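You operate a simulated robot arm through the tools that you are given. There is no shell and no other tool.

You run a simulated robot arm. Do the job below in one go: nothing can be reset, and whatever is moved stays where it is left.

JOB
Get the projector ready: uncovered, on, SHARP and LEVEL.
Fine: slide the lens cover fully aside; focus and foot knobs by the displays; it stays on.
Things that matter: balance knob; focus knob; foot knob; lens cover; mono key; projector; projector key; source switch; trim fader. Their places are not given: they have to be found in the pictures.

It is judged by the outcome, as a careful person would: the job done as asked, and still so three seconds after it is handed in. It fails if anything else is knocked over, pushed out of place, dropped, spilled or broken. Lids that push on must go on centred and level and be pressed home; caps that screw on are set level and turned clockwise until they are tight.

ROBOT AND FRAMES
A 6-joint arm with a two-finger gripper, fixed in place. Base frame: the origin is on the floor under the middle of its stand, x ahead of it, y to its left, z up. Lengths are in m, angles in rad, forces in N, time in s.
It reaches about 1.572 m from its shoulder. Its first joint turns from -2.897 to 2.897 rad. Payload 2.45 kg.
The TCP is the grasp point between the finger pads, 0.02 m short of the fingertips. In the tool frame z runs along the fingers and y along their closing line. The gripper opens to 0.14 m; its body begins 0.168 m behind the TCP.
Orientation is that of the tool frame in the base frame, as a unit quaternion [w, x, y, z]. With the fingers straight down and closing along the base's y, the tool's x points along the base's -x, its y along +y and its z along -z.

CONTROLS
- The arm moves only by the tool step_arm. Its argument "steps" is a list of rows, each a list of 7 numbers: the turn, a rotation vector about the tool's x, y, z in units of 5 degrees (1.0 is 5 degrees), then the shift along the tool's x, y, z in units of 30 mm (1.0 is 30 mm), then the closure, from 0 (fully open) to 1 (shut). In form: [[rx, ry, rz, tx, ty, tz, grip], ...]. A call has 1 to 20 rows; each row shifts and turns the commanded pose from where the row before left it, along the tool's axes as they then stand. A call with a number of a shift or a turn outside -1 to 1 is refused whole. Rows are played at 5 a second. More than 0.05 m and 0.15 rad between two rows, or a gripper value outside its range, and nothing of the call is played. A pose out of reach is approached as far as the arm can. The call stops where the force on the tool passes 40 N (or 10 N more than at its start, if that is more) or the arm is blocked; 0.2 s more then pass. Each finger travels about 0.045 m/s and halts on what it meets, pressing with about 37 N; the grip force reading is that of the motor and also rises with nothing between the fingers. The clock runs only during rows and for 0.2 s after the last one: add rows that do not move to give the fingers time. The reply holds the time, the measured pose of the TCP, the force on the tool along the base axes, the opening and the grip force, in the units named above and with some noise, with the torque about the TCP (base axes, N m) and any sound that the robot's microphone picked up.
- Cameras (640 x 400 px; columns grow to the right, rows downward): "scene" is fixed at [0.2286, -0.6349, 1.4505]; the picture's right is [0.67, -0.74, 0.00], its down [-0.32, -0.29, -0.90] and it looks along [0.67, 0.61, -0.43] (base axes); focal length 371 px, centre (320, 200). "wrist" rides on the gripper at [0.078, 0.011, -0.209] in the tool frame; the picture's right is [-0.14, 0.99, 0.00], its down [-0.92, -0.13, -0.37] and it looks along [-0.36, -0.05, 0.93] (tool axes); focal length 280 px, centre (320, 200).
- grab_frame(camera): a new picture of that camera. No time passes.
- measure_at(camera, pixels): for up to 12 pixels [column, row] of the newest picture of that camera ("zoom" is the newest enlarged one), the place [x, y, z] in the base frame of the surface seen there, good to about 0.003 m, but the place of the scene camera against the robot may be out by one fixed shift of up to 0.025 m in any direction. No time passes.
- enlarge(camera, box): a new picture of the part [left, top, right, bottom] of that camera's present view, enlarged. No time passes.
- finish_job(): hands the job in; it is judged then, once.

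Unless the task says otherwise, let go and move clear before handing in.

The tools are called after "Emit:" as name(argument=value, ...) on one line, values as JSON. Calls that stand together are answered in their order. step_arm: Moves the arm, as the interface text tells. Its arguments: {"type":"object","properties":{"steps":{"type":"array","items":{"type":"array","items":{"type":"number"}}}},"required":["steps"]} The other tools are called the same way: grab_frame (camera) takes a picture; measure_at (camera, pixels) gives the place of the surface under pixels of a picture; enlarge (camera, box) takes an enlarged picture of a part of a camera's view; finish_job () hands the job in.

At the start:

```text
t: 0.0
position: [0.6539, -0.1055, 1.1707]
tool_rot: [0.0, 0.0, 1.0, 0.0]
force: [0.1, -0.7, 0.0]
ft_torque: [0.01, 0.0, 0.02]
width: 0.1402
grip_force: 0.1
```

scene: 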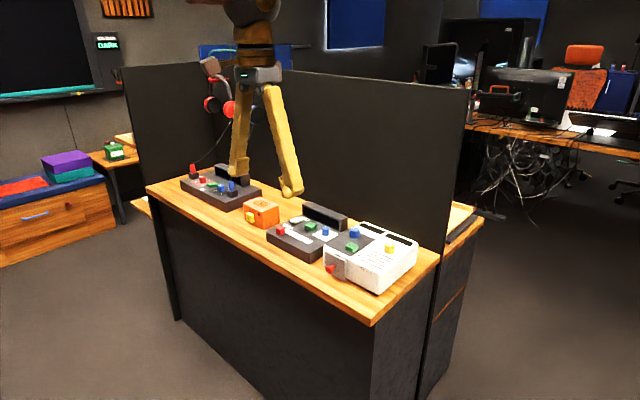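
wrist: 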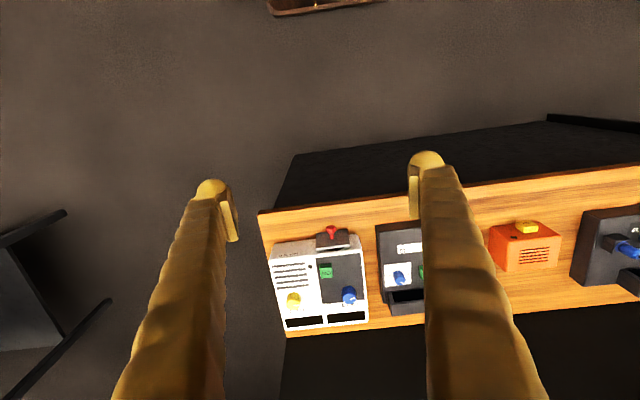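

The wrist view shows the white projector at about (320,280) with a yellow knob, blue knob, green key and a red-knobbed cover, with dark boxes to its right. I'll enlarge both views to read the labels before moving.

Emit:
enlarge(camera="scene", box=[240, 190, 440, 310])

Emit:
enlarge(camera="wrist", box=[260, 200, 430, 340])

Emit:
enlarge(camera="scene", box=[140, 140, 300, 240])

Emit:
enlarge(camera="scene", box=[0, 0, 160, 110])

```text
3.20 times, centred on (340, 250) of scene
```

zoom: 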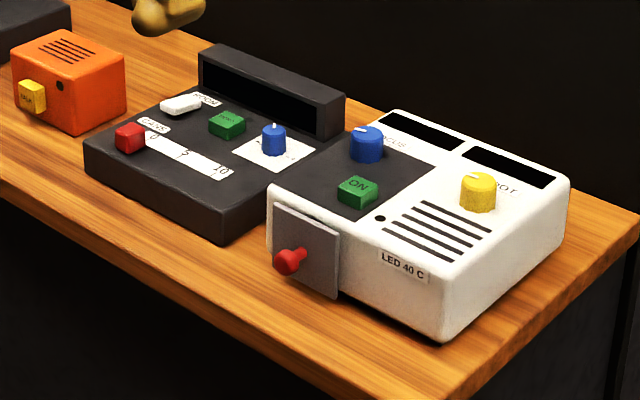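

```text
2.86 times, centred on (345, 270) of wrist
```

zoom: 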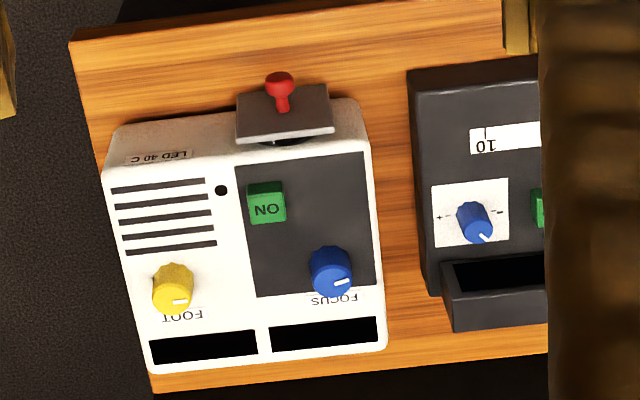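

```text
4.00 times, centred on (220, 190) of scene
```

zoom: 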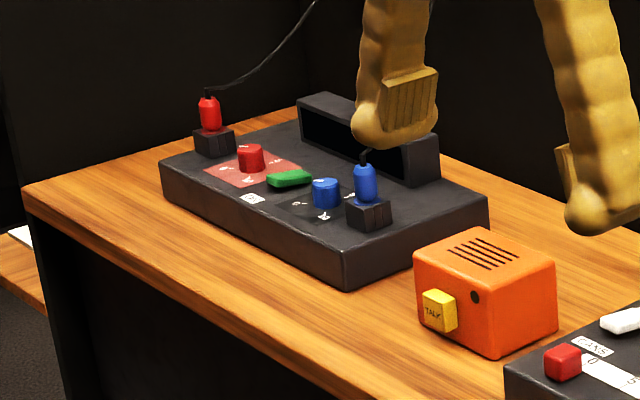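

```text
3.64 times, centred on (80, 55) of scene
```

zoom: 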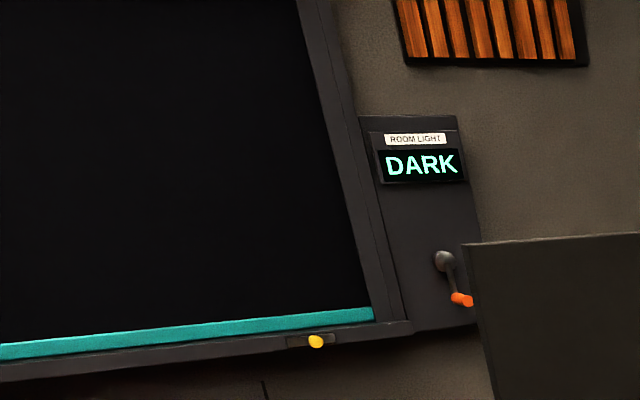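

The projector has an ON key (green), FOCUS knob (blue), FOOT knob (yellow), and a grey front cover with a red handle. I'll measure these in the wrist view to get base-frame positions.

Emit:
enlarge(camera="wrist", box=[260, 200, 430, 340])

Emit:
measure_at(camera="zoom", pixels=[[280, 78], [284, 107], [285, 125], [266, 195], [330, 260], [173, 278], [220, 191], [110, 160], [365, 105], [385, 345], [155, 365], [400, 390]])

Emit:
measure_at(camera="wrist", pixels=[[265, 215], [288, 334], [345, 205], [330, 232], [400, 276], [349, 294], [293, 299], [326, 271]])

```text
2.86 times, centred on (345, 270) of wrist
```

zoom: 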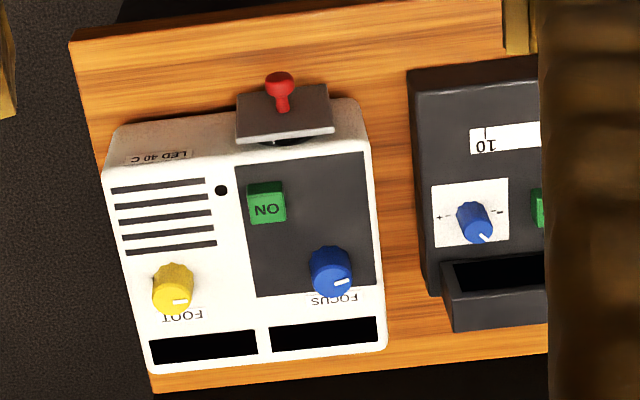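

```text
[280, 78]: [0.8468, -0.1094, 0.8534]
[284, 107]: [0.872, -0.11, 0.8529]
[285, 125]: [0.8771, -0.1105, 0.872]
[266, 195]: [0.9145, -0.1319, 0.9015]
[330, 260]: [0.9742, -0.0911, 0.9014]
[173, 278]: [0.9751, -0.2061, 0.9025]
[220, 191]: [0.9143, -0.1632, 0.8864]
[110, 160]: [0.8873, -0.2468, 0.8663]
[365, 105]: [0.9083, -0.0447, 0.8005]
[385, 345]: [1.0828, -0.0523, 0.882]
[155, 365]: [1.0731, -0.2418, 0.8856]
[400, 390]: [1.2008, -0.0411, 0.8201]
```

```text
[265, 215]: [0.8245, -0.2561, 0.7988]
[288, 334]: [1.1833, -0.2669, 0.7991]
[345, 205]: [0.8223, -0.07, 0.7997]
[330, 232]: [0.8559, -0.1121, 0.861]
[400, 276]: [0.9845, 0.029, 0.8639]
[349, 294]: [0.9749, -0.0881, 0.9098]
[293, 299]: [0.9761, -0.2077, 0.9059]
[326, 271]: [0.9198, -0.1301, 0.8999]
```

The projector spans roughly x 0.887–1.08, y −0.247–−0.05, top at z≈0.886, and the red cover handle is near (0.85,−0.11,0.855). I'll zoom tight on the cover and the knobs.

Emit:
enlarge(camera="scene", box=[315, 240, 395, 300])

Emit:
enlarge(camera="wrist", box=[300, 215, 380, 265])

```text
6.67 times, centred on (355, 270) of scene
```

zoom: 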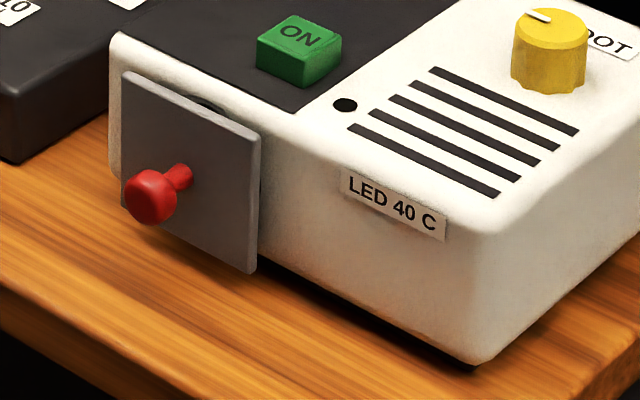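

```text
8.00 times, centred on (340, 240) of wrist
```

zoom: 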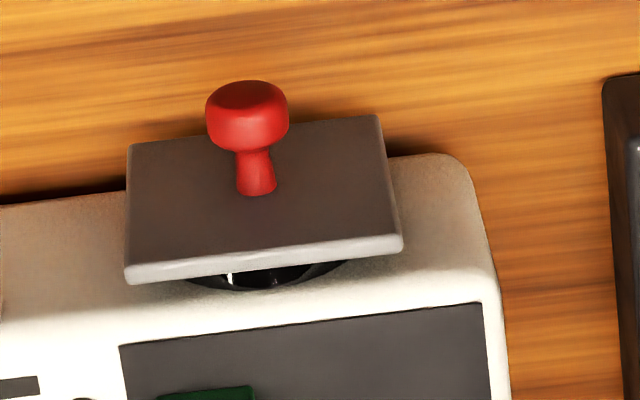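

The plate stands in front of a black lens ring, with a red mushroom handle at its middle; no visible rail shows the sliding direction. I'll measure the handle and plate corners in this zoom.

Emit:
measure_at(camera="zoom", pixels=[[247, 95], [247, 130], [215, 115], [283, 115], [256, 180], [135, 150], [375, 125], [130, 270], [398, 242], [260, 262], [485, 240], [60, 220]])

```text
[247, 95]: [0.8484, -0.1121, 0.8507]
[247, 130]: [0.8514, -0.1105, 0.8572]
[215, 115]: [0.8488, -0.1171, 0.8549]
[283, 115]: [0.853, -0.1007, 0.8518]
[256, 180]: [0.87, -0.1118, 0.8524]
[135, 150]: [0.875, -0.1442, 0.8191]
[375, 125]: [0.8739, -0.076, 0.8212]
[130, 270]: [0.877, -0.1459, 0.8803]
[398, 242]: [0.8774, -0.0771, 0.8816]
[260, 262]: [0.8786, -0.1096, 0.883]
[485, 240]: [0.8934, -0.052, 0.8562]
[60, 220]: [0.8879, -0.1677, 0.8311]
```

The handle centre is about (0.850,−0.111,0.853) and the plate runs y −0.146…−0.076, z 0.82…0.882. I'll bring the gripper, partly closed, above the handle so I can straddle it, then check.

Emit:
step_arm(steps=[[0, 0, 0, -0.94, -0.03, 0, 0.3], [0, 0, 0, -0.94, -0.03, 0, 0.6], [0, 0, 0, -0.94, -0.03, 0, 0.7], [0, 0, 0, -0.94, -0.03, 0, 0.7], [0, 0, 0, -0.94, -0.03, 0, 0.7], [0, 0, 0, -0.94, -0.03, 0, 0.7], [0, 0, 0, -0.94, -0.03, 0, 0.7], [0, 0, 0, 0, 0, 1, 0.7], [0, 0, 0, 0, 0, 1, 0.7], [0, 0, 0, 0, 0, 1, 0.7], [0, 0, 0, 0, 0, 1, 0.7], [0, 0, 0, 0, 0, 1, 0.7], [0, 0, 0, 0, 0, 0, 0.7]])

Emit:
grab_frame(camera="wrist")

Emit:
grab_frame(camera="scene")

```text
t: 2.8
position: [0.8528, -0.1114, 1.0207]
tool_rot: [0.001, 0.0, 1.0, -0.001]
force: [0.7, 0.4, -0.1]
ft_torque: [0.0, 0.02, 0.02]
width: 0.0419
grip_force: 0.1
```

```text
taken
```

wrist: 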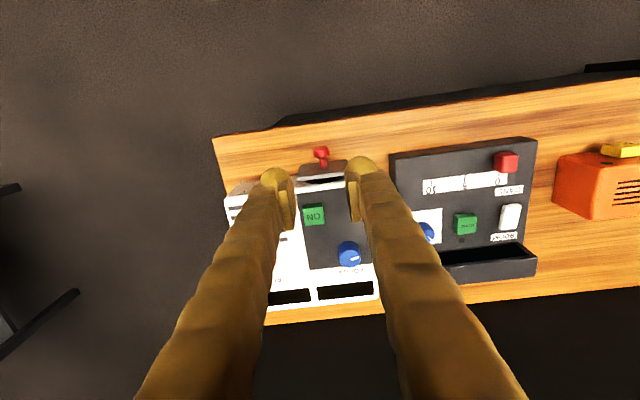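

```text
taken
```

scene: 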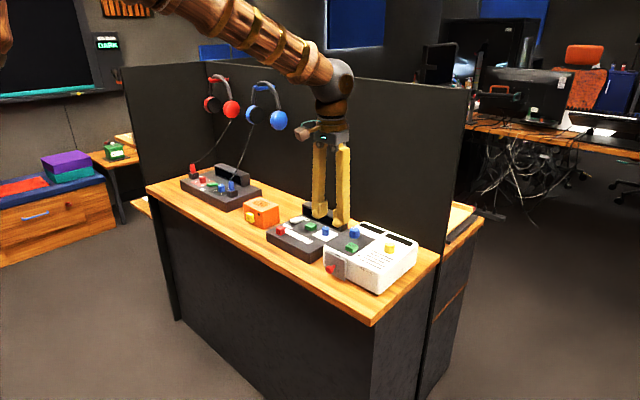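

The handle now shows at about (321,153) in the wrist view with the fingers above the plate area. I'll re-measure the handle, plate and fingers from this nearer view.

Emit:
enlarge(camera="wrist", box=[270, 130, 400, 210])

Emit:
measure_at(camera="wrist", pixels=[[321, 150], [315, 152], [327, 152], [323, 163], [300, 172], [345, 165], [276, 172], [360, 160], [296, 210], [352, 200], [313, 213], [348, 253]])

```text
4.92 times, centred on (335, 170) of wrist
```

zoom: 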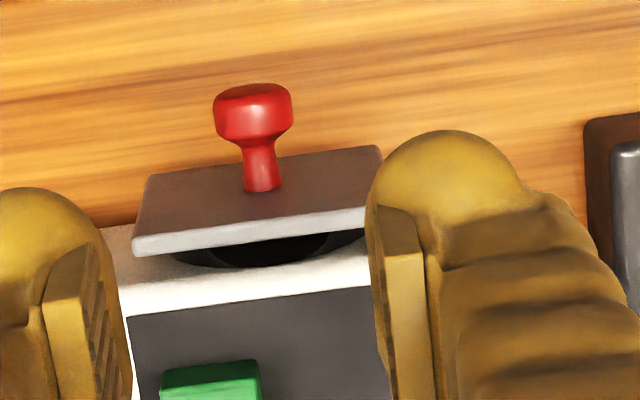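

```text
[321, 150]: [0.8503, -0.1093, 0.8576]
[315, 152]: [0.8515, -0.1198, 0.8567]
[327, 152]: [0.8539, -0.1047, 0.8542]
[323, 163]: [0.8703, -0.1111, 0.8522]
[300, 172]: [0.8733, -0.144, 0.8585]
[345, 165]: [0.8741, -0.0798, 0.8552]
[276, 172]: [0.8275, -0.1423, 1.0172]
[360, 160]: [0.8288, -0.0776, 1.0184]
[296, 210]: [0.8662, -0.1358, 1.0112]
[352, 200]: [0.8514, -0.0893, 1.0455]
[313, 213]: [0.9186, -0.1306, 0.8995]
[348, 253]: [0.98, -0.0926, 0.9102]
```

The fingers span about x 0.828–0.870 around the TCP, so I'll back off to x≈0.841 to clear the plate (x≈0.874), then descend to straddle the handle at z≈0.853.

Emit:
step_arm(steps=[[0, 0, 0, 0.4, 0, 0, 0.7], [0, 0, 0, 0, 0, 1, 0.7], [0, 0, 0, 0, 0, 1, 0.7], [0, 0, 0, 0, 0, 1, 0.7], [0, 0, 0, 0, 0, 1, 0.7], [0, 0, 0, 0, 0, 0.9, 0.7], [0, 0, 0, 0, 0, 0.6, 0.7], [0, 0, 0, 0, 0, 0, 0.7]])

Emit:
grab_frame(camera="wrist")

Emit:
enlarge(camera="scene", box=[270, 190, 430, 310])

```text
t: 4.6
position: [0.8409, -0.1115, 0.8567]
tool_rot: [0.0, 0.0, 1.0, -0.001]
force: [-0.4, -0.3, 0.0]
ft_torque: [-0.01, 0.01, -0.04]
width: 0.0424
grip_force: 0.0
```

```text
taken
```

wrist: 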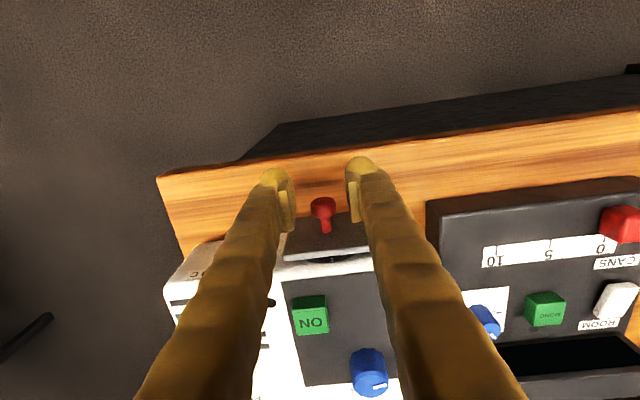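

```text
3.33 times, centred on (350, 250) of scene
```

zoom: 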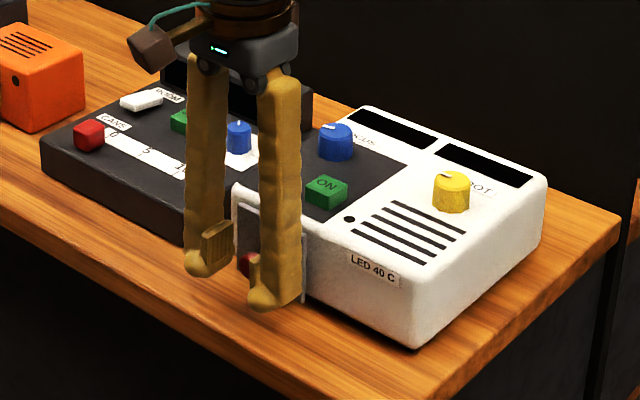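

The handle at (323,207) is straddled between the pads at (285,205) and (353,200). I'll measure the pad edges versus the handle head to check overlap in x.

Emit:
enlarge(camera="wrist", box=[250, 140, 410, 260])

Emit:
measure_at(camera="wrist", pixels=[[323, 204], [325, 228], [290, 200], [293, 225], [291, 232], [350, 195], [352, 218], [268, 172], [281, 172], [354, 160], [440, 200], [600, 180]])

```text
3.33 times, centred on (330, 200) of wrist
```

zoom: 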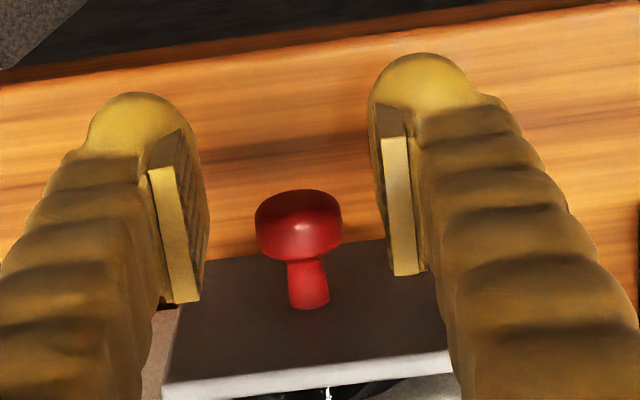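

```text
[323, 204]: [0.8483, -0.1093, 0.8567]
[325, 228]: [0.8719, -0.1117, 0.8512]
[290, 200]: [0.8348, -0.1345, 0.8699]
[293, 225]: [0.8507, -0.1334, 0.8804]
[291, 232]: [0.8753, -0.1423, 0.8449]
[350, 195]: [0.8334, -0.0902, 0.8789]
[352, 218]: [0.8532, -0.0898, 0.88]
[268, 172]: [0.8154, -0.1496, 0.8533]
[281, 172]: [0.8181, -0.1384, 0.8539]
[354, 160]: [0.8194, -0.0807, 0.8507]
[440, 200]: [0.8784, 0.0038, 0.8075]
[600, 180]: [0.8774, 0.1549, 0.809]
```

The pads cover x≈0.831–0.853, overlapping the handle head by a few mm. I'll shift 4 mm forward, then ease toward −y in small rows until the +y pad touches the head, watching the force.

Emit:
step_arm(steps=[[0, 0, 0, -0.13, 0, 0, 0.7], [0, 0, 0, 0, -0.15, 0, 0.7], [0, 0, 0, 0, -0.15, 0, 0.7], [0, 0, 0, 0, -0.1, 0, 0.7], [0, 0, 0, 0, 0, 0, 0.7]])

```text
t: 5.8
position: [0.8438, -0.1248, 0.8544]
tool_rot: [0.001, 0.0, 1.0, 0.0]
force: [0.2, -0.6, -0.2]
ft_torque: [0.03, -0.02, -0.02]
width: 0.0422
grip_force: 0.2
```

No contact force yet; the +y pad should be at about y −0.103, right at the head. I'll continue in 3 mm rows.

Emit:
step_arm(steps=[[0, 0, 0, 0, -0.1, 0, 0.7], [0, 0, 0, 0, -0.1, 0, 0.7], [0, 0, 0, 0, -0.1, 0, 0.7], [0, 0, 0, 0, 0, 0, 0.7]])

Emit:
grab_frame(camera="wrist")

Emit:
enlarge(camera="wrist", box=[250, 140, 410, 280])

```text
t: 6.8
position: [0.846, -0.1329, 0.8554]
tool_rot: [0.0, 0.0, 1.0, 0.0]
force: [-0.1, -0.3, -0.6]
ft_torque: [0.01, 0.0, -0.03]
width: 0.0419
grip_force: 0.0
```

```text
taken
```

wrist: 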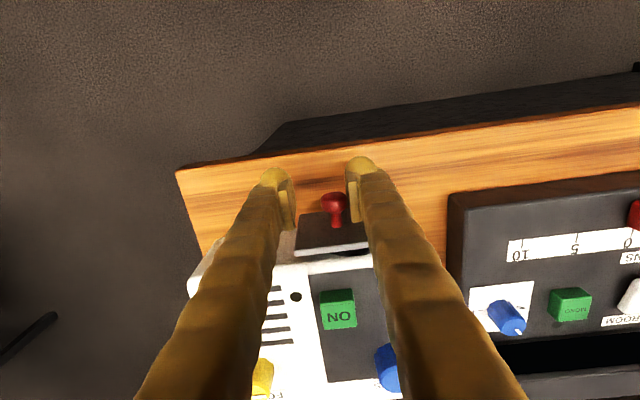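

```text
2.86 times, centred on (330, 210) of wrist
```

zoom: 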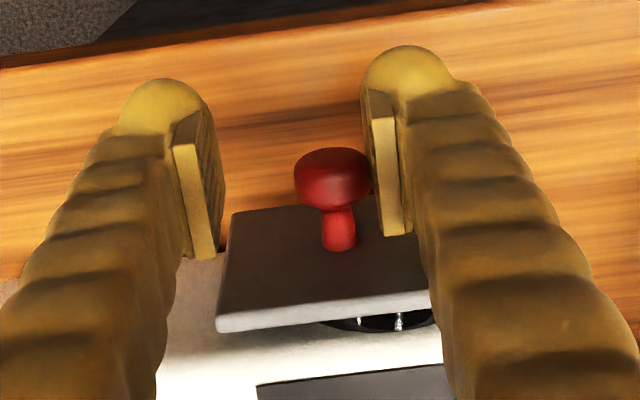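

The plate moved with the handle: the lens at zoom (380,320) is now off-centre to the right of the plate, and force stays near zero. −y is the sliding direction, so I'll keep pushing.

Emit:
step_arm(steps=[[0, 0, 0, 0, -0.2, 0, 0.7], [0, 0, 0, 0, -0.2, 0, 0.7], [0, 0, 0, 0, -0.2, 0, 0.7], [0, 0, 0, 0, -0.2, 0, 0.7], [0, 0, 0, 0, -0.2, 0, 0.7], [0, 0, 0, 0, 0, 0, 0.7]])

Emit:
grab_frame(camera="wrist")

Emit:
enlarge(camera="scene", box=[270, 190, 430, 310])

```text
t: 8.2
position: [0.8443, -0.1625, 0.8569]
tool_rot: [0.001, 0.0, 1.0, 0.0]
force: [-0.3, 0.4, 0.9]
ft_torque: [-0.02, -0.02, 0.02]
width: 0.0419
grip_force: 0.1
```

```text
taken
```

wrist: 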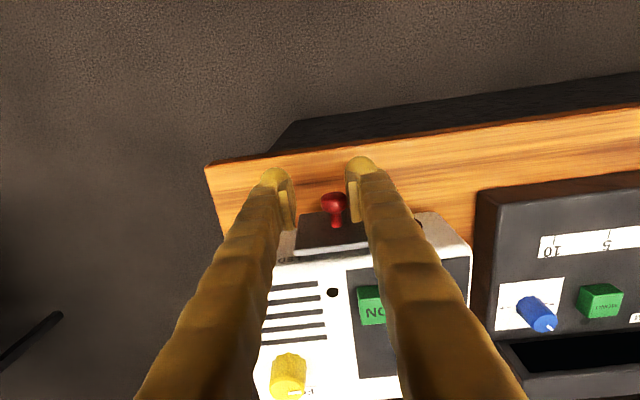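

```text
3.33 times, centred on (350, 250) of scene
```

zoom: 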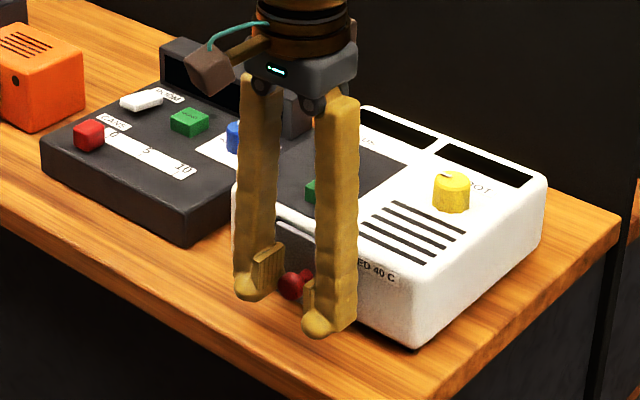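

Handle has moved about 40 mm with negligible force. I'll keep going in smaller batches to feel for the end stop.

Emit:
step_arm(steps=[[0, 0, 0, 0, -0.15, 0, 0.7], [0, 0, 0, 0, -0.15, 0, 0.7], [0, 0, 0, 0, -0.15, 0, 0.7], [0, 0, 0, 0, 0, 0, 0.7]])

```text
t: 9.2
position: [0.8432, -0.1774, 0.856]
tool_rot: [-0.001, 0.0, 1.0, 0.0]
force: [0.0, -0.3, -0.8]
ft_torque: [0.01, 0.03, 0.04]
width: 0.0421
grip_force: 0.3
```

Still free (force ≈0). Continuing −y in small rows.

Emit:
step_arm(steps=[[0, 0, 0, 0, -0.1, 0, 0.7], [0, 0, 0, 0, -0.1, 0, 0.7], [0, 0, 0, 0, -0.1, 0, 0.7], [0, 0, 0, 0, 0, 0, 0.7]])

Emit:
grab_frame(camera="wrist")

```text
t: 10.2
position: [0.8446, -0.1869, 0.856]
tool_rot: [0.0, 0.0, 1.0, 0.0]
force: [-1.1, 0.0, 0.0]
ft_torque: [-0.02, -0.02, -0.01]
width: 0.0421
grip_force: 0.1
```

```text
taken
```

wrist: 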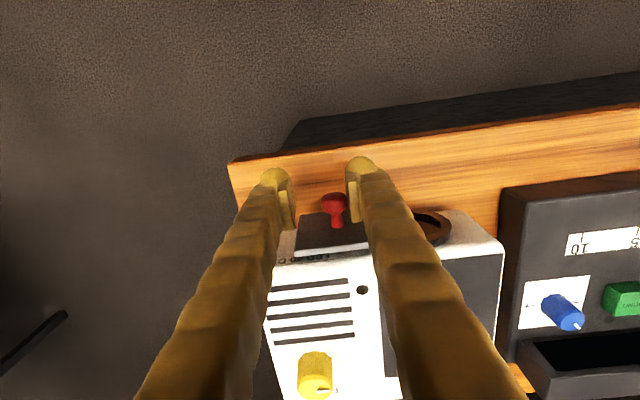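

The lens ring is coming into view at (433,228); still no resistance at ~65 mm of travel. I'll keep on gently.

Emit:
step_arm(steps=[[0, 0, 0, 0, -0.08, 0, 0.7], [0, 0, 0, 0, -0.08, 0, 0.7], [0, 0, 0, 0, 0, 0, 0.7]])

```text
t: 11.0
position: [0.8432, -0.1917, 0.8559]
tool_rot: [0.0, 0.0, 1.0, 0.0]
force: [1.2, 0.1, -0.2]
ft_torque: [-0.03, 0.02, 0.02]
width: 0.042
grip_force: 0.3
```

Still free at ~70 mm. Continuing in short steps.

Emit:
step_arm(steps=[[0, 0, 0, 0, -0.08, 0, 0.7], [0, 0, 0, 0, -0.08, 0, 0.7], [0, 0, 0, 0, 0, 0, 0.7]])

Emit:
grab_frame(camera="wrist")

Emit:
enlarge(camera="wrist", box=[250, 160, 510, 290])

```text
t: 11.8
position: [0.8447, -0.1942, 0.8558]
tool_rot: [0.0, 0.0, 1.0, 0.0]
force: [-0.3, 0.1, 0.2]
ft_torque: [0.02, 0.0, 0.01]
width: 0.0423
grip_force: 0.1
```

```text
taken
```

wrist: 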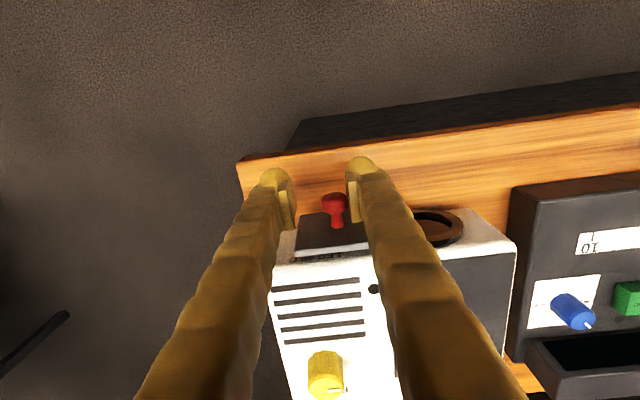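

```text
2.46 times, centred on (380, 225) of wrist
```

zoom: 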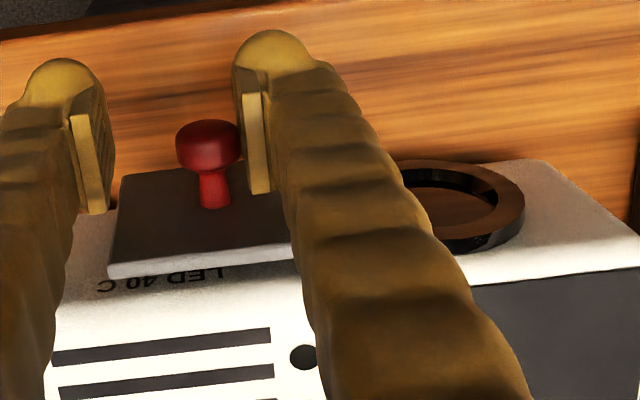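

The lens ring at zoom (455,205) is now clear of the plate. I'll keep nudging to find the end stop so that the cover is fully aside.

Emit:
step_arm(steps=[[0, 0, 0, 0, -0.07, 0, 0.7], [0, 0, 0, 0, -0.07, 0, 0.7], [0, 0, 0, 0, 0, 0, 0.7]])

```text
t: 12.6
position: [0.8435, -0.2005, 0.8545]
tool_rot: [-0.001, 0.0, 1.0, -0.001]
force: [-2.0, 7.9, 0.0]
ft_torque: [0.06, 0.04, 0.17]
width: 0.0467
grip_force: 4.3
```

A 7.9 N reaction in +y and the finger being pushed open show the cover has reached its end stop. I'll back off a few mm and check the picture.

Emit:
step_arm(steps=[[0, 0, 0, 0, 0.15, 0, 0.7], [0, 0, 0, 0, 0.15, 0, 0.7], [0, 0, 0, 0, 0, 0, 0.7]])

Emit:
grab_frame(camera="wrist")

Emit:
enlarge(camera="scene", box=[270, 190, 430, 310])

```text
t: 13.4
position: [0.8431, -0.1908, 0.8566]
tool_rot: [0.001, 0.001, 1.0, 0.0]
force: [-0.3, 0.4, -0.1]
ft_torque: [0.0, -0.03, -0.01]
width: 0.0422
grip_force: 0.0
```

```text
taken
```

wrist: 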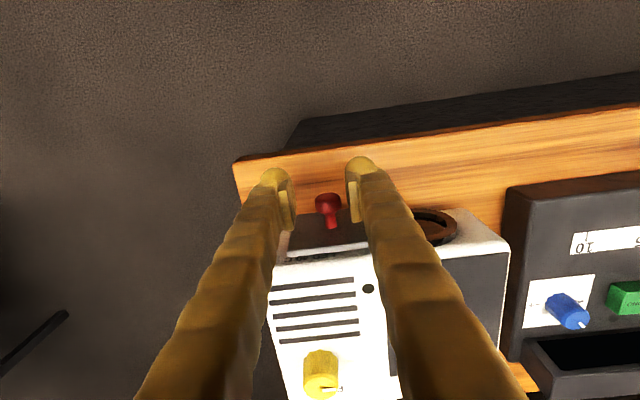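

```text
3.33 times, centred on (350, 250) of scene
```

zoom: 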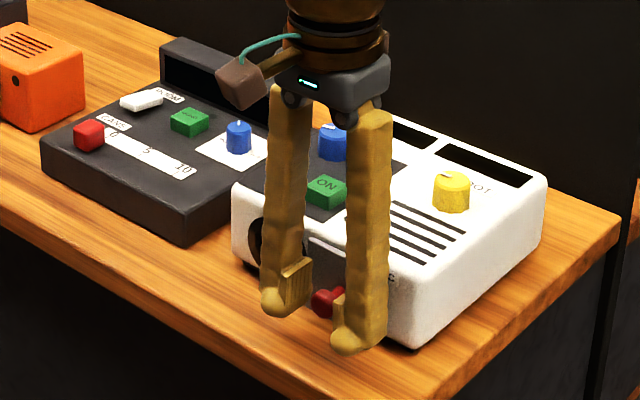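

The cover is at its stop beside the lens and nothing else moved. I'll lift straight up clear of the handle and take a look from above.

Emit:
step_arm(steps=[[0, 0, 0, 0, 0, -0.8, 0.7], [0, 0, 0, 0, 0, -1, 0.7], [0, 0, 0, 0, 0, -1, 0.7], [0, 0, 0, 0, 0, -1, 0.7], [0, 0, 0, 0, 0, -1, 0.7], [0, 0, 0, 0, 0, -1, 0.7], [0, 0, 0, 0, 0, 0, 0.7]])

Emit:
grab_frame(camera="wrist")

Emit:
grab_frame(camera="scene")

Emit:
enlarge(camera="scene", box=[280, 200, 440, 310])

```text
t: 15.0
position: [0.8393, -0.1929, 1.0305]
tool_rot: [0.0, 0.0, 1.0, 0.0]
force: [-0.1, 0.0, -0.2]
ft_torque: [0.02, 0.02, 0.01]
width: 0.0422
grip_force: 0.1
```

```text
taken
```

wrist: 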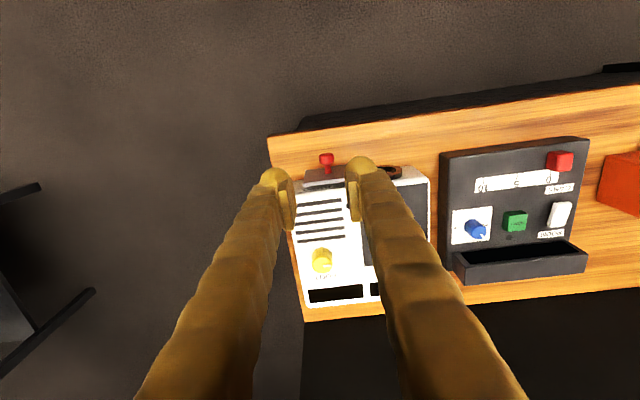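

```text
taken
```

scene: 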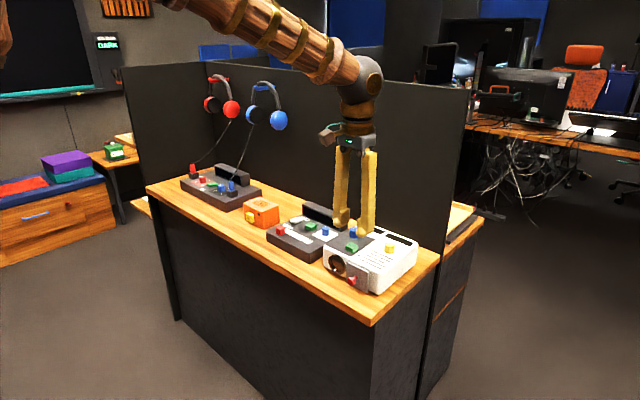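

```text
3.64 times, centred on (360, 255) of scene
```

zoom: 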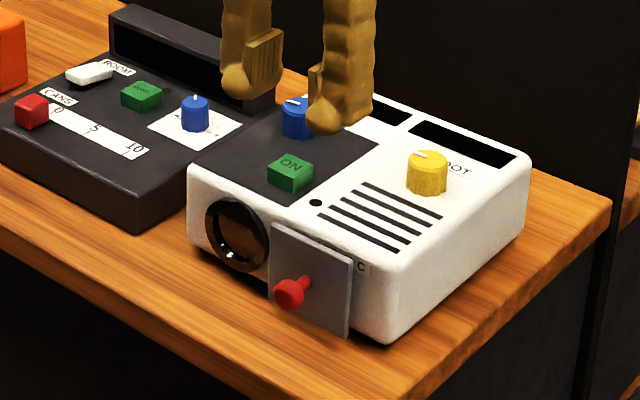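

The lens is fully exposed with the cover to its right (zoom (310,275)), and the projector hasn't shifted. Next I'll close the gripper and move over beside the ON key, then re-measure the key and the closed fingertips.

Emit:
step_arm(steps=[[0, 0, 0, -0.5, 0.9, 0, 1.0], [0, 0, 0, -0.5, 0.9, 0, 1.0], [0, 0, 0, -0.5, 0, 0, 1.0], [0, 0, 0, -0.5, 0, 0, 1.0], [0, 0, 0, 0, 0, 0, 1.0], [0, 0, 0, 0, 0, 0, 1.0]])

Emit:
grab_frame(camera="wrist")

Emit:
enlarge(camera="wrist", box=[240, 120, 400, 250])

```text
t: 16.4
position: [0.9029, -0.1342, 1.0304]
tool_rot: [0.0, 0.0, 1.0, 0.0]
force: [-1.0, -0.2, 0.8]
ft_torque: [-0.04, -0.01, -0.02]
width: 0.0
grip_force: 29.7
```

```text
taken
```

wrist: 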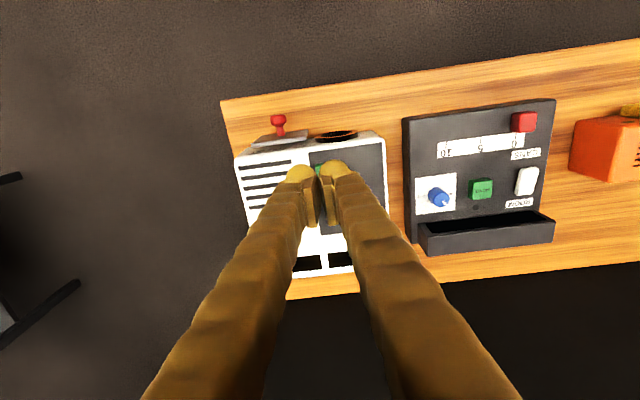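

```text
3.08 times, centred on (320, 185) of wrist
```

zoom: 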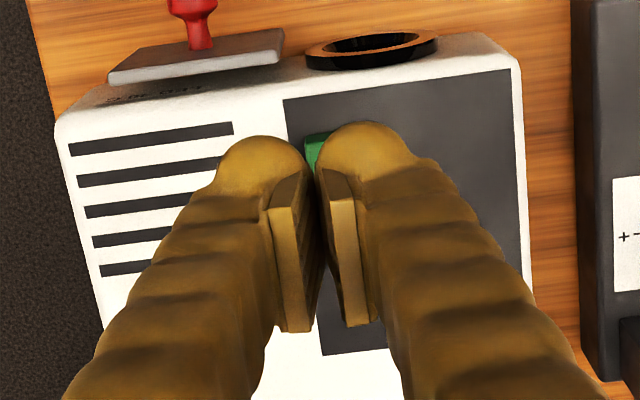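

The closed fingertips are two domes about ±12 mm from the TCP in y, hiding the key at zoom (315,145). I'll shift aside in −y briefly to measure the key and knob precisely.

Emit:
step_arm(steps=[[0, 0, 0, 0.5, -0.9, 0, 1.0], [0, 0, 0, 0.5, -0.9, 0, 1.0], [0, 0, 0, 0, -0.9, 0, 1.0], [0, 0, 0, 0, 0, 0, 1.0]])

Emit:
grab_frame(camera="wrist")

Emit:
enlarge(camera="wrist", box=[280, 140, 440, 320])

```text
t: 17.4
position: [0.8711, -0.217, 1.027]
tool_rot: [0.0, 0.0, 1.0, 0.0]
force: [0.2, -0.2, 0.0]
ft_torque: [-0.01, 0.0, 0.03]
width: 0.0
grip_force: 29.5
```

```text
taken
```

wrist: 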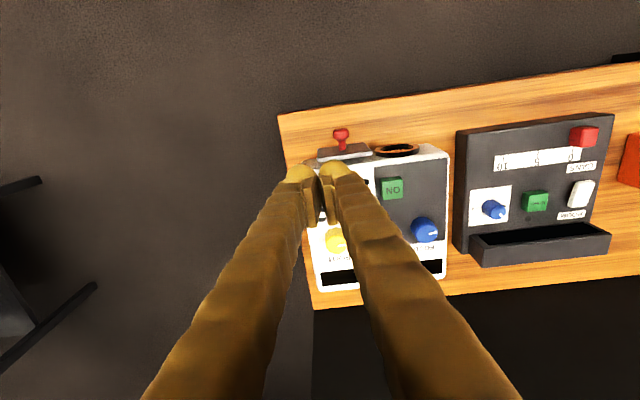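

```text
2.22 times, centred on (360, 230) of wrist
```

zoom: 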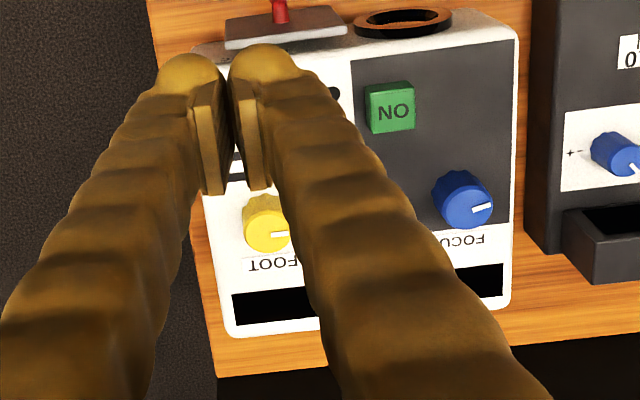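

Emit:
enlarge(camera="wrist", box=[360, 160, 460, 260])

Emit:
measure_at(camera="wrist", pixels=[[384, 183], [401, 180], [384, 197], [402, 195], [393, 189], [424, 228], [430, 234], [418, 222], [436, 232], [428, 240], [337, 241], [400, 210]])

```text
4.00 times, centred on (410, 210) of wrist
```

zoom: 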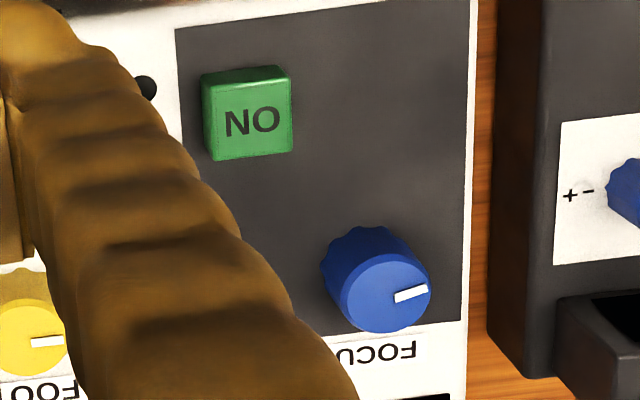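

```text
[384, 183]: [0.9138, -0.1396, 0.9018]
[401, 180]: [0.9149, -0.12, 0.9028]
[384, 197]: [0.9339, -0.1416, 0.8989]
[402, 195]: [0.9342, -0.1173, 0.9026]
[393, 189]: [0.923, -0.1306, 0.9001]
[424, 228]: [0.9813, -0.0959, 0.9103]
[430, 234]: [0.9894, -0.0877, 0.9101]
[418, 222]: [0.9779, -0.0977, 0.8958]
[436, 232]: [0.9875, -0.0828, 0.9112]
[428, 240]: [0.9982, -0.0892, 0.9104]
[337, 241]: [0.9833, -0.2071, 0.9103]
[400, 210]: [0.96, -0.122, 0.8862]
```

Key centre is (0.924,−0.130), top z≈0.901; FOCUS knob top centre ≈(0.988,−0.093,0.910). I'll move the closed gripper so the +y fingertip sits over the key and descend to just above it.

Emit:
step_arm(steps=[[0, 0, 0, -0.85, 0.9, 0, 1.0], [0, 0, 0, -0.84, 0.9, 0, 1.0], [0, 0, 0, 0, 0.68, 0, 1.0], [0, 0, 0, 0, 0, 1, 1.0], [0, 0, 0, 0, 0, 1, 1.0], [0, 0, 0, 0, 0, 0.9, 1.0], [0, 0, 0, 0, 0, 0.3, 1.0], [0, 0, 0, 0, 0, 0, 1.0]])

Emit:
grab_frame(camera="wrist")

Emit:
enlarge(camera="wrist", box=[240, 120, 400, 250])

Emit:
enlarge(camera="scene", box=[300, 200, 420, 300])

```text
t: 19.2
position: [0.9242, -0.1405, 0.9344]
tool_rot: [0.0, 0.0, 1.0, 0.0]
force: [0.2, 0.1, 0.1]
ft_torque: [0.0, -0.01, -0.03]
width: 0.0
grip_force: 29.7
```

```text
taken
```

wrist: 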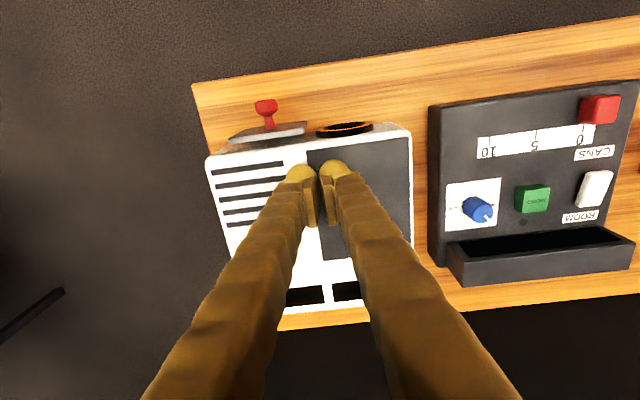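

```text
3.08 times, centred on (320, 185) of wrist
```

zoom: 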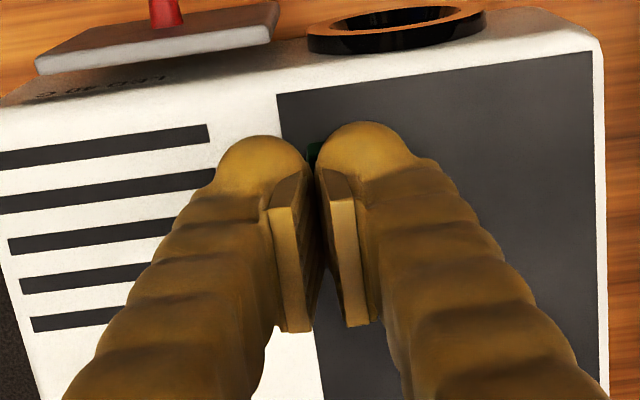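

```text
4.00 times, centred on (360, 250) of scene
```

zoom: 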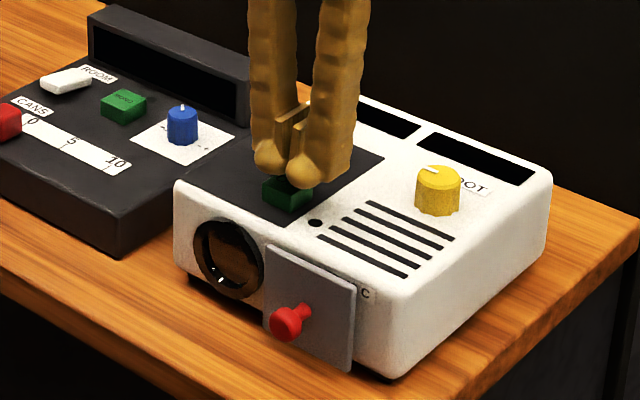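

The +y fingertip is just above the key, slightly toward its +y side in the scene zoom (270,171). I'll trim −4 mm in y and +2 mm in x, then lower in 2 mm rows toward contact.

Emit:
step_arm(steps=[[0, 0, 0, -0.07, -0.13, 0, 1.0], [0, 0, 0, 0, 0, 0.1, 1.0], [0, 0, 0, 0, 0, 0.1, 1.0], [0, 0, 0, 0, 0, 0, 1.0]])

Emit:
enlarge(camera="scene", box=[320, 215, 400, 275])

```text
t: 20.2
position: [0.9262, -0.1459, 0.9266]
tool_rot: [0.0, 0.001, 1.0, 0.0]
force: [-0.8, -0.9, -0.2]
ft_torque: [0.01, 0.02, -0.02]
width: 0.0
grip_force: 29.7
```

```text
6.67 times, centred on (360, 245) of scene
```

zoom: 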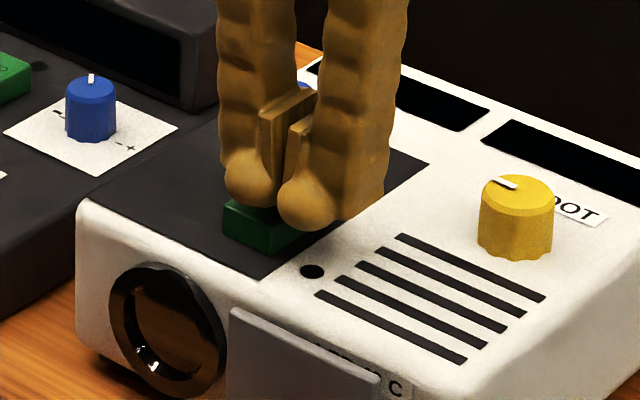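

The left (+y) fingertip is now over the key's middle at zoom (252,200). Lowering in 1.5–2 mm rows until I feel or hear the press.

Emit:
step_arm(steps=[[0, 0, 0, 0, 0, 0.07, 1.0], [0, 0, 0, 0, 0, 0.07, 1.0], [0, 0, 0, 0, 0, 0.07, 1.0], [0, 0, 0, 0, 0, 0, 1.0]])

```text
t: 21.2
position: [0.9266, -0.146, 0.9198]
tool_rot: [-0.001, 0.001, 1.0, 0.0]
force: [0.1, -0.5, 0.6]
ft_torque: [-0.02, 0.05, 0.0]
width: 0.0001
grip_force: 29.1
```

No contact yet at TCP z≈0.918–0.920. Lowering further in small rows.

Emit:
step_arm(steps=[[0, 0, 0, 0, 0, 0.06, 1.0], [0, 0, 0, 0, 0, 0.06, 1.0], [0, 0, 0, 0, 0, 0, 1.0]])

Emit:
enlarge(camera="scene", box=[320, 215, 400, 275])

```text
t: 22.0
position: [0.9267, -0.1458, 0.9166]
tool_rot: [0.0, 0.0, 1.0, 0.0]
force: [0.2, 0.3, 1.7]
ft_torque: [0.03, 0.0, 0.02]
width: 0.0001
grip_force: 28.9
```

```text
6.67 times, centred on (360, 245) of scene
```

zoom: 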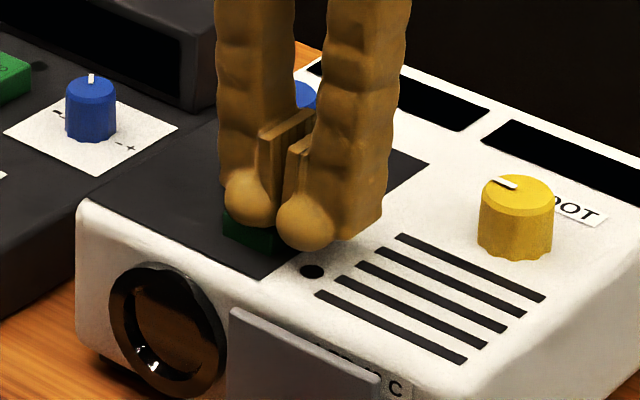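

Force z reads 1.7 N: contact with the key is starting. I'll press a couple of mm more.

Emit:
step_arm(steps=[[0, 0, 0, 0, 0, 0.06, 1.0], [0, 0, 0, 0, 0, 0, 1.0]])

Emit:
enlarge(camera="scene", box=[320, 215, 400, 275])

```text
t: 22.6
position: [0.9263, -0.1452, 0.9154]
tool_rot: [0.0, 0.0, 1.0, 0.0]
force: [-1.1, -0.4, 3.5]
ft_torque: [0.02, 0.0, 0.0]
width: 0.0001
grip_force: 29.5
heard: click
```

```text
6.67 times, centred on (360, 245) of scene
```

zoom: 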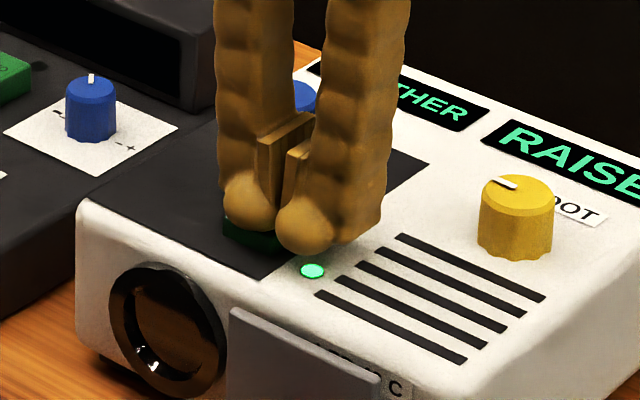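

A click was heard, the LED lit green and the displays show "…THER" and "RAISE": the projector is on. I'll lift straight off the key and confirm it stays on.

Emit:
step_arm(steps=[[0, 0, 0, 0, 0, -0.3, 1.0], [0, 0, 0, 0, 0, -0.9, 1.0], [0, 0, 0, 0, 0, -1, 1.0], [0, 0, 0, 0, 0, -1, 1.0], [0, 0, 0, 0, 0, -0.6, 1.0], [0, 0, 0, 0, 0, 0, 0.8]])

Emit:
enlarge(camera="scene", box=[310, 200, 430, 290])

Emit:
grab_frame(camera="wrist")

Emit:
grab_frame(camera="scene")

```text
t: 24.0
position: [0.9265, -0.1477, 1.0332]
tool_rot: [0.0, 0.0, 1.0, 0.0]
force: [-0.2, -0.3, -0.4]
ft_torque: [0.02, 0.02, 0.02]
width: 0.028
grip_force: 0.0
```

```text
4.44 times, centred on (370, 245) of scene
```

zoom: 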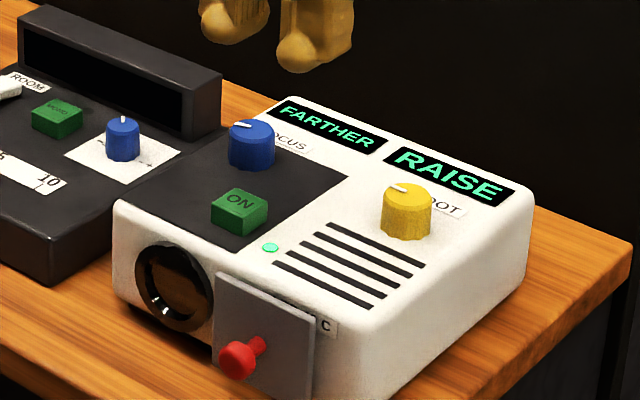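

```text
taken
```

wrist: 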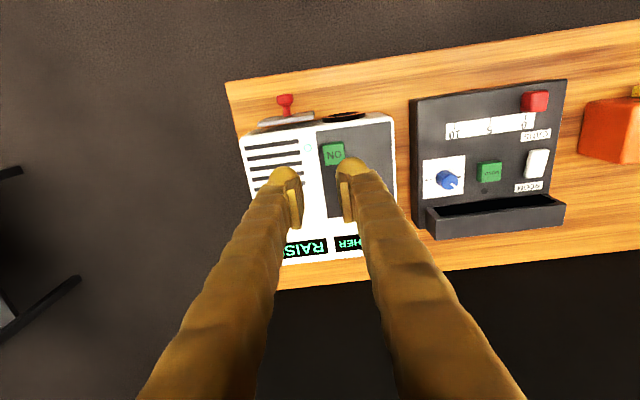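

```text
taken
```

scene: 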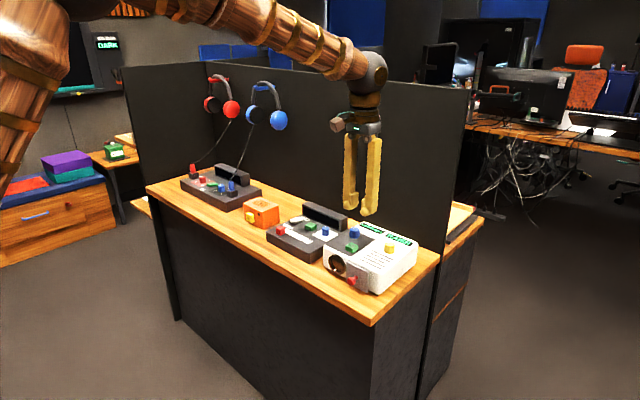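

The projector stays on with the FOCUS display reading "FARTHER" and the FOOT display "RAISE". I'll move to a viewpoint off to −y where both knobs are unobstructed and measure them.

Emit:
step_arm(steps=[[0, 0, 0, 0.5, -0.9, 0, 0.57], [0, 0, 0, 0.5, -0.9, 0, 0.57], [0, 0, 0, 0.5, -0.9, 0, 0.57], [0, 0, 0, 0.4, -0.9, 0, 0.57], [0, 0, 0, 0, -0.9, 0, 0.57], [0, 0, 0, 0, -0.6, 0, 0.57], [0, 0, 0, 0, 0, 0, 0.57]])

Emit:
grab_frame(camera="wrist")

Emit:
enlarge(camera="wrist", box=[370, 150, 510, 270])

```text
t: 25.6
position: [0.8691, -0.2995, 1.0314]
tool_rot: [0.0, -0.001, 1.0, 0.001]
force: [0.1, -0.1, -0.6]
ft_torque: [0.0, -0.01, 0.02]
width: 0.0601
grip_force: 0.1
```

```text
taken
```

wrist: 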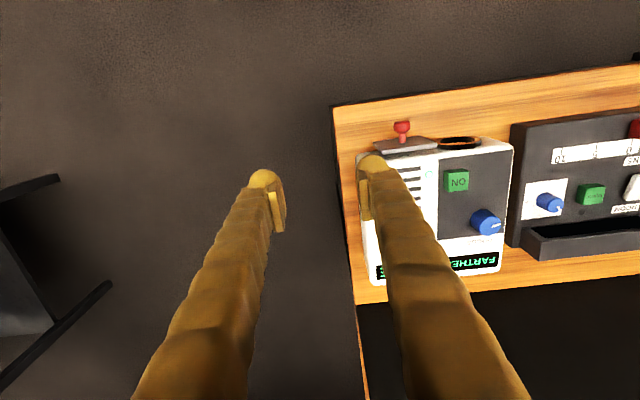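

```text
3.33 times, centred on (440, 210) of wrist
```

zoom: 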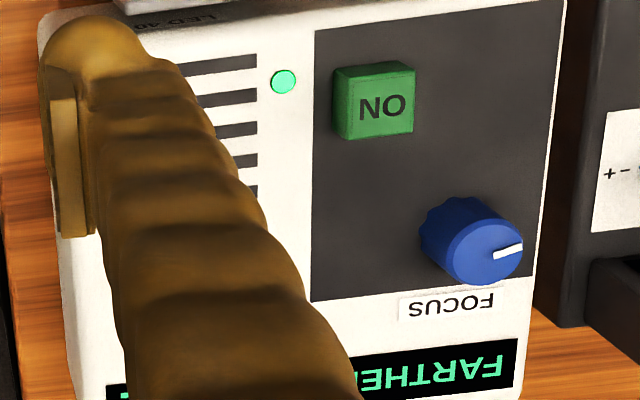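

Focus knob top centre is near zoom (487,250), with its pointer toward +y. I'll measure knob edges, the display, and the mixer's rear display bar height nearby.

Emit:
measure_at(camera="zoom", pixels=[[455, 245], [519, 258], [490, 280], [485, 224], [487, 250], [430, 240], [450, 310], [500, 345], [590, 320], [625, 265], [605, 130], [540, 240]])

Emit:
measure_at(camera="wrist", pixels=[[545, 235], [600, 228], [580, 240], [520, 215]])

```text
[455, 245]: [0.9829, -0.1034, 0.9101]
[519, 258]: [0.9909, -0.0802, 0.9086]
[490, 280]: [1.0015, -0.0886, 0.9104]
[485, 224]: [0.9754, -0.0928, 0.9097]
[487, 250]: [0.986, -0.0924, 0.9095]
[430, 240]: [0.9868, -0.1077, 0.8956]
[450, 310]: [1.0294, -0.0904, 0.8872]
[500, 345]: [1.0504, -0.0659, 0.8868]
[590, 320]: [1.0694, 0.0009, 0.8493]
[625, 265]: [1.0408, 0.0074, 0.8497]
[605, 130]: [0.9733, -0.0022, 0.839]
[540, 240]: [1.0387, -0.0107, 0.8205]
```

```text
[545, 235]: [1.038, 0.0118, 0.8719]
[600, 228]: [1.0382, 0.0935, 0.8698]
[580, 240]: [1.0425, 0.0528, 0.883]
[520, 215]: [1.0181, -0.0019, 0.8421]
```

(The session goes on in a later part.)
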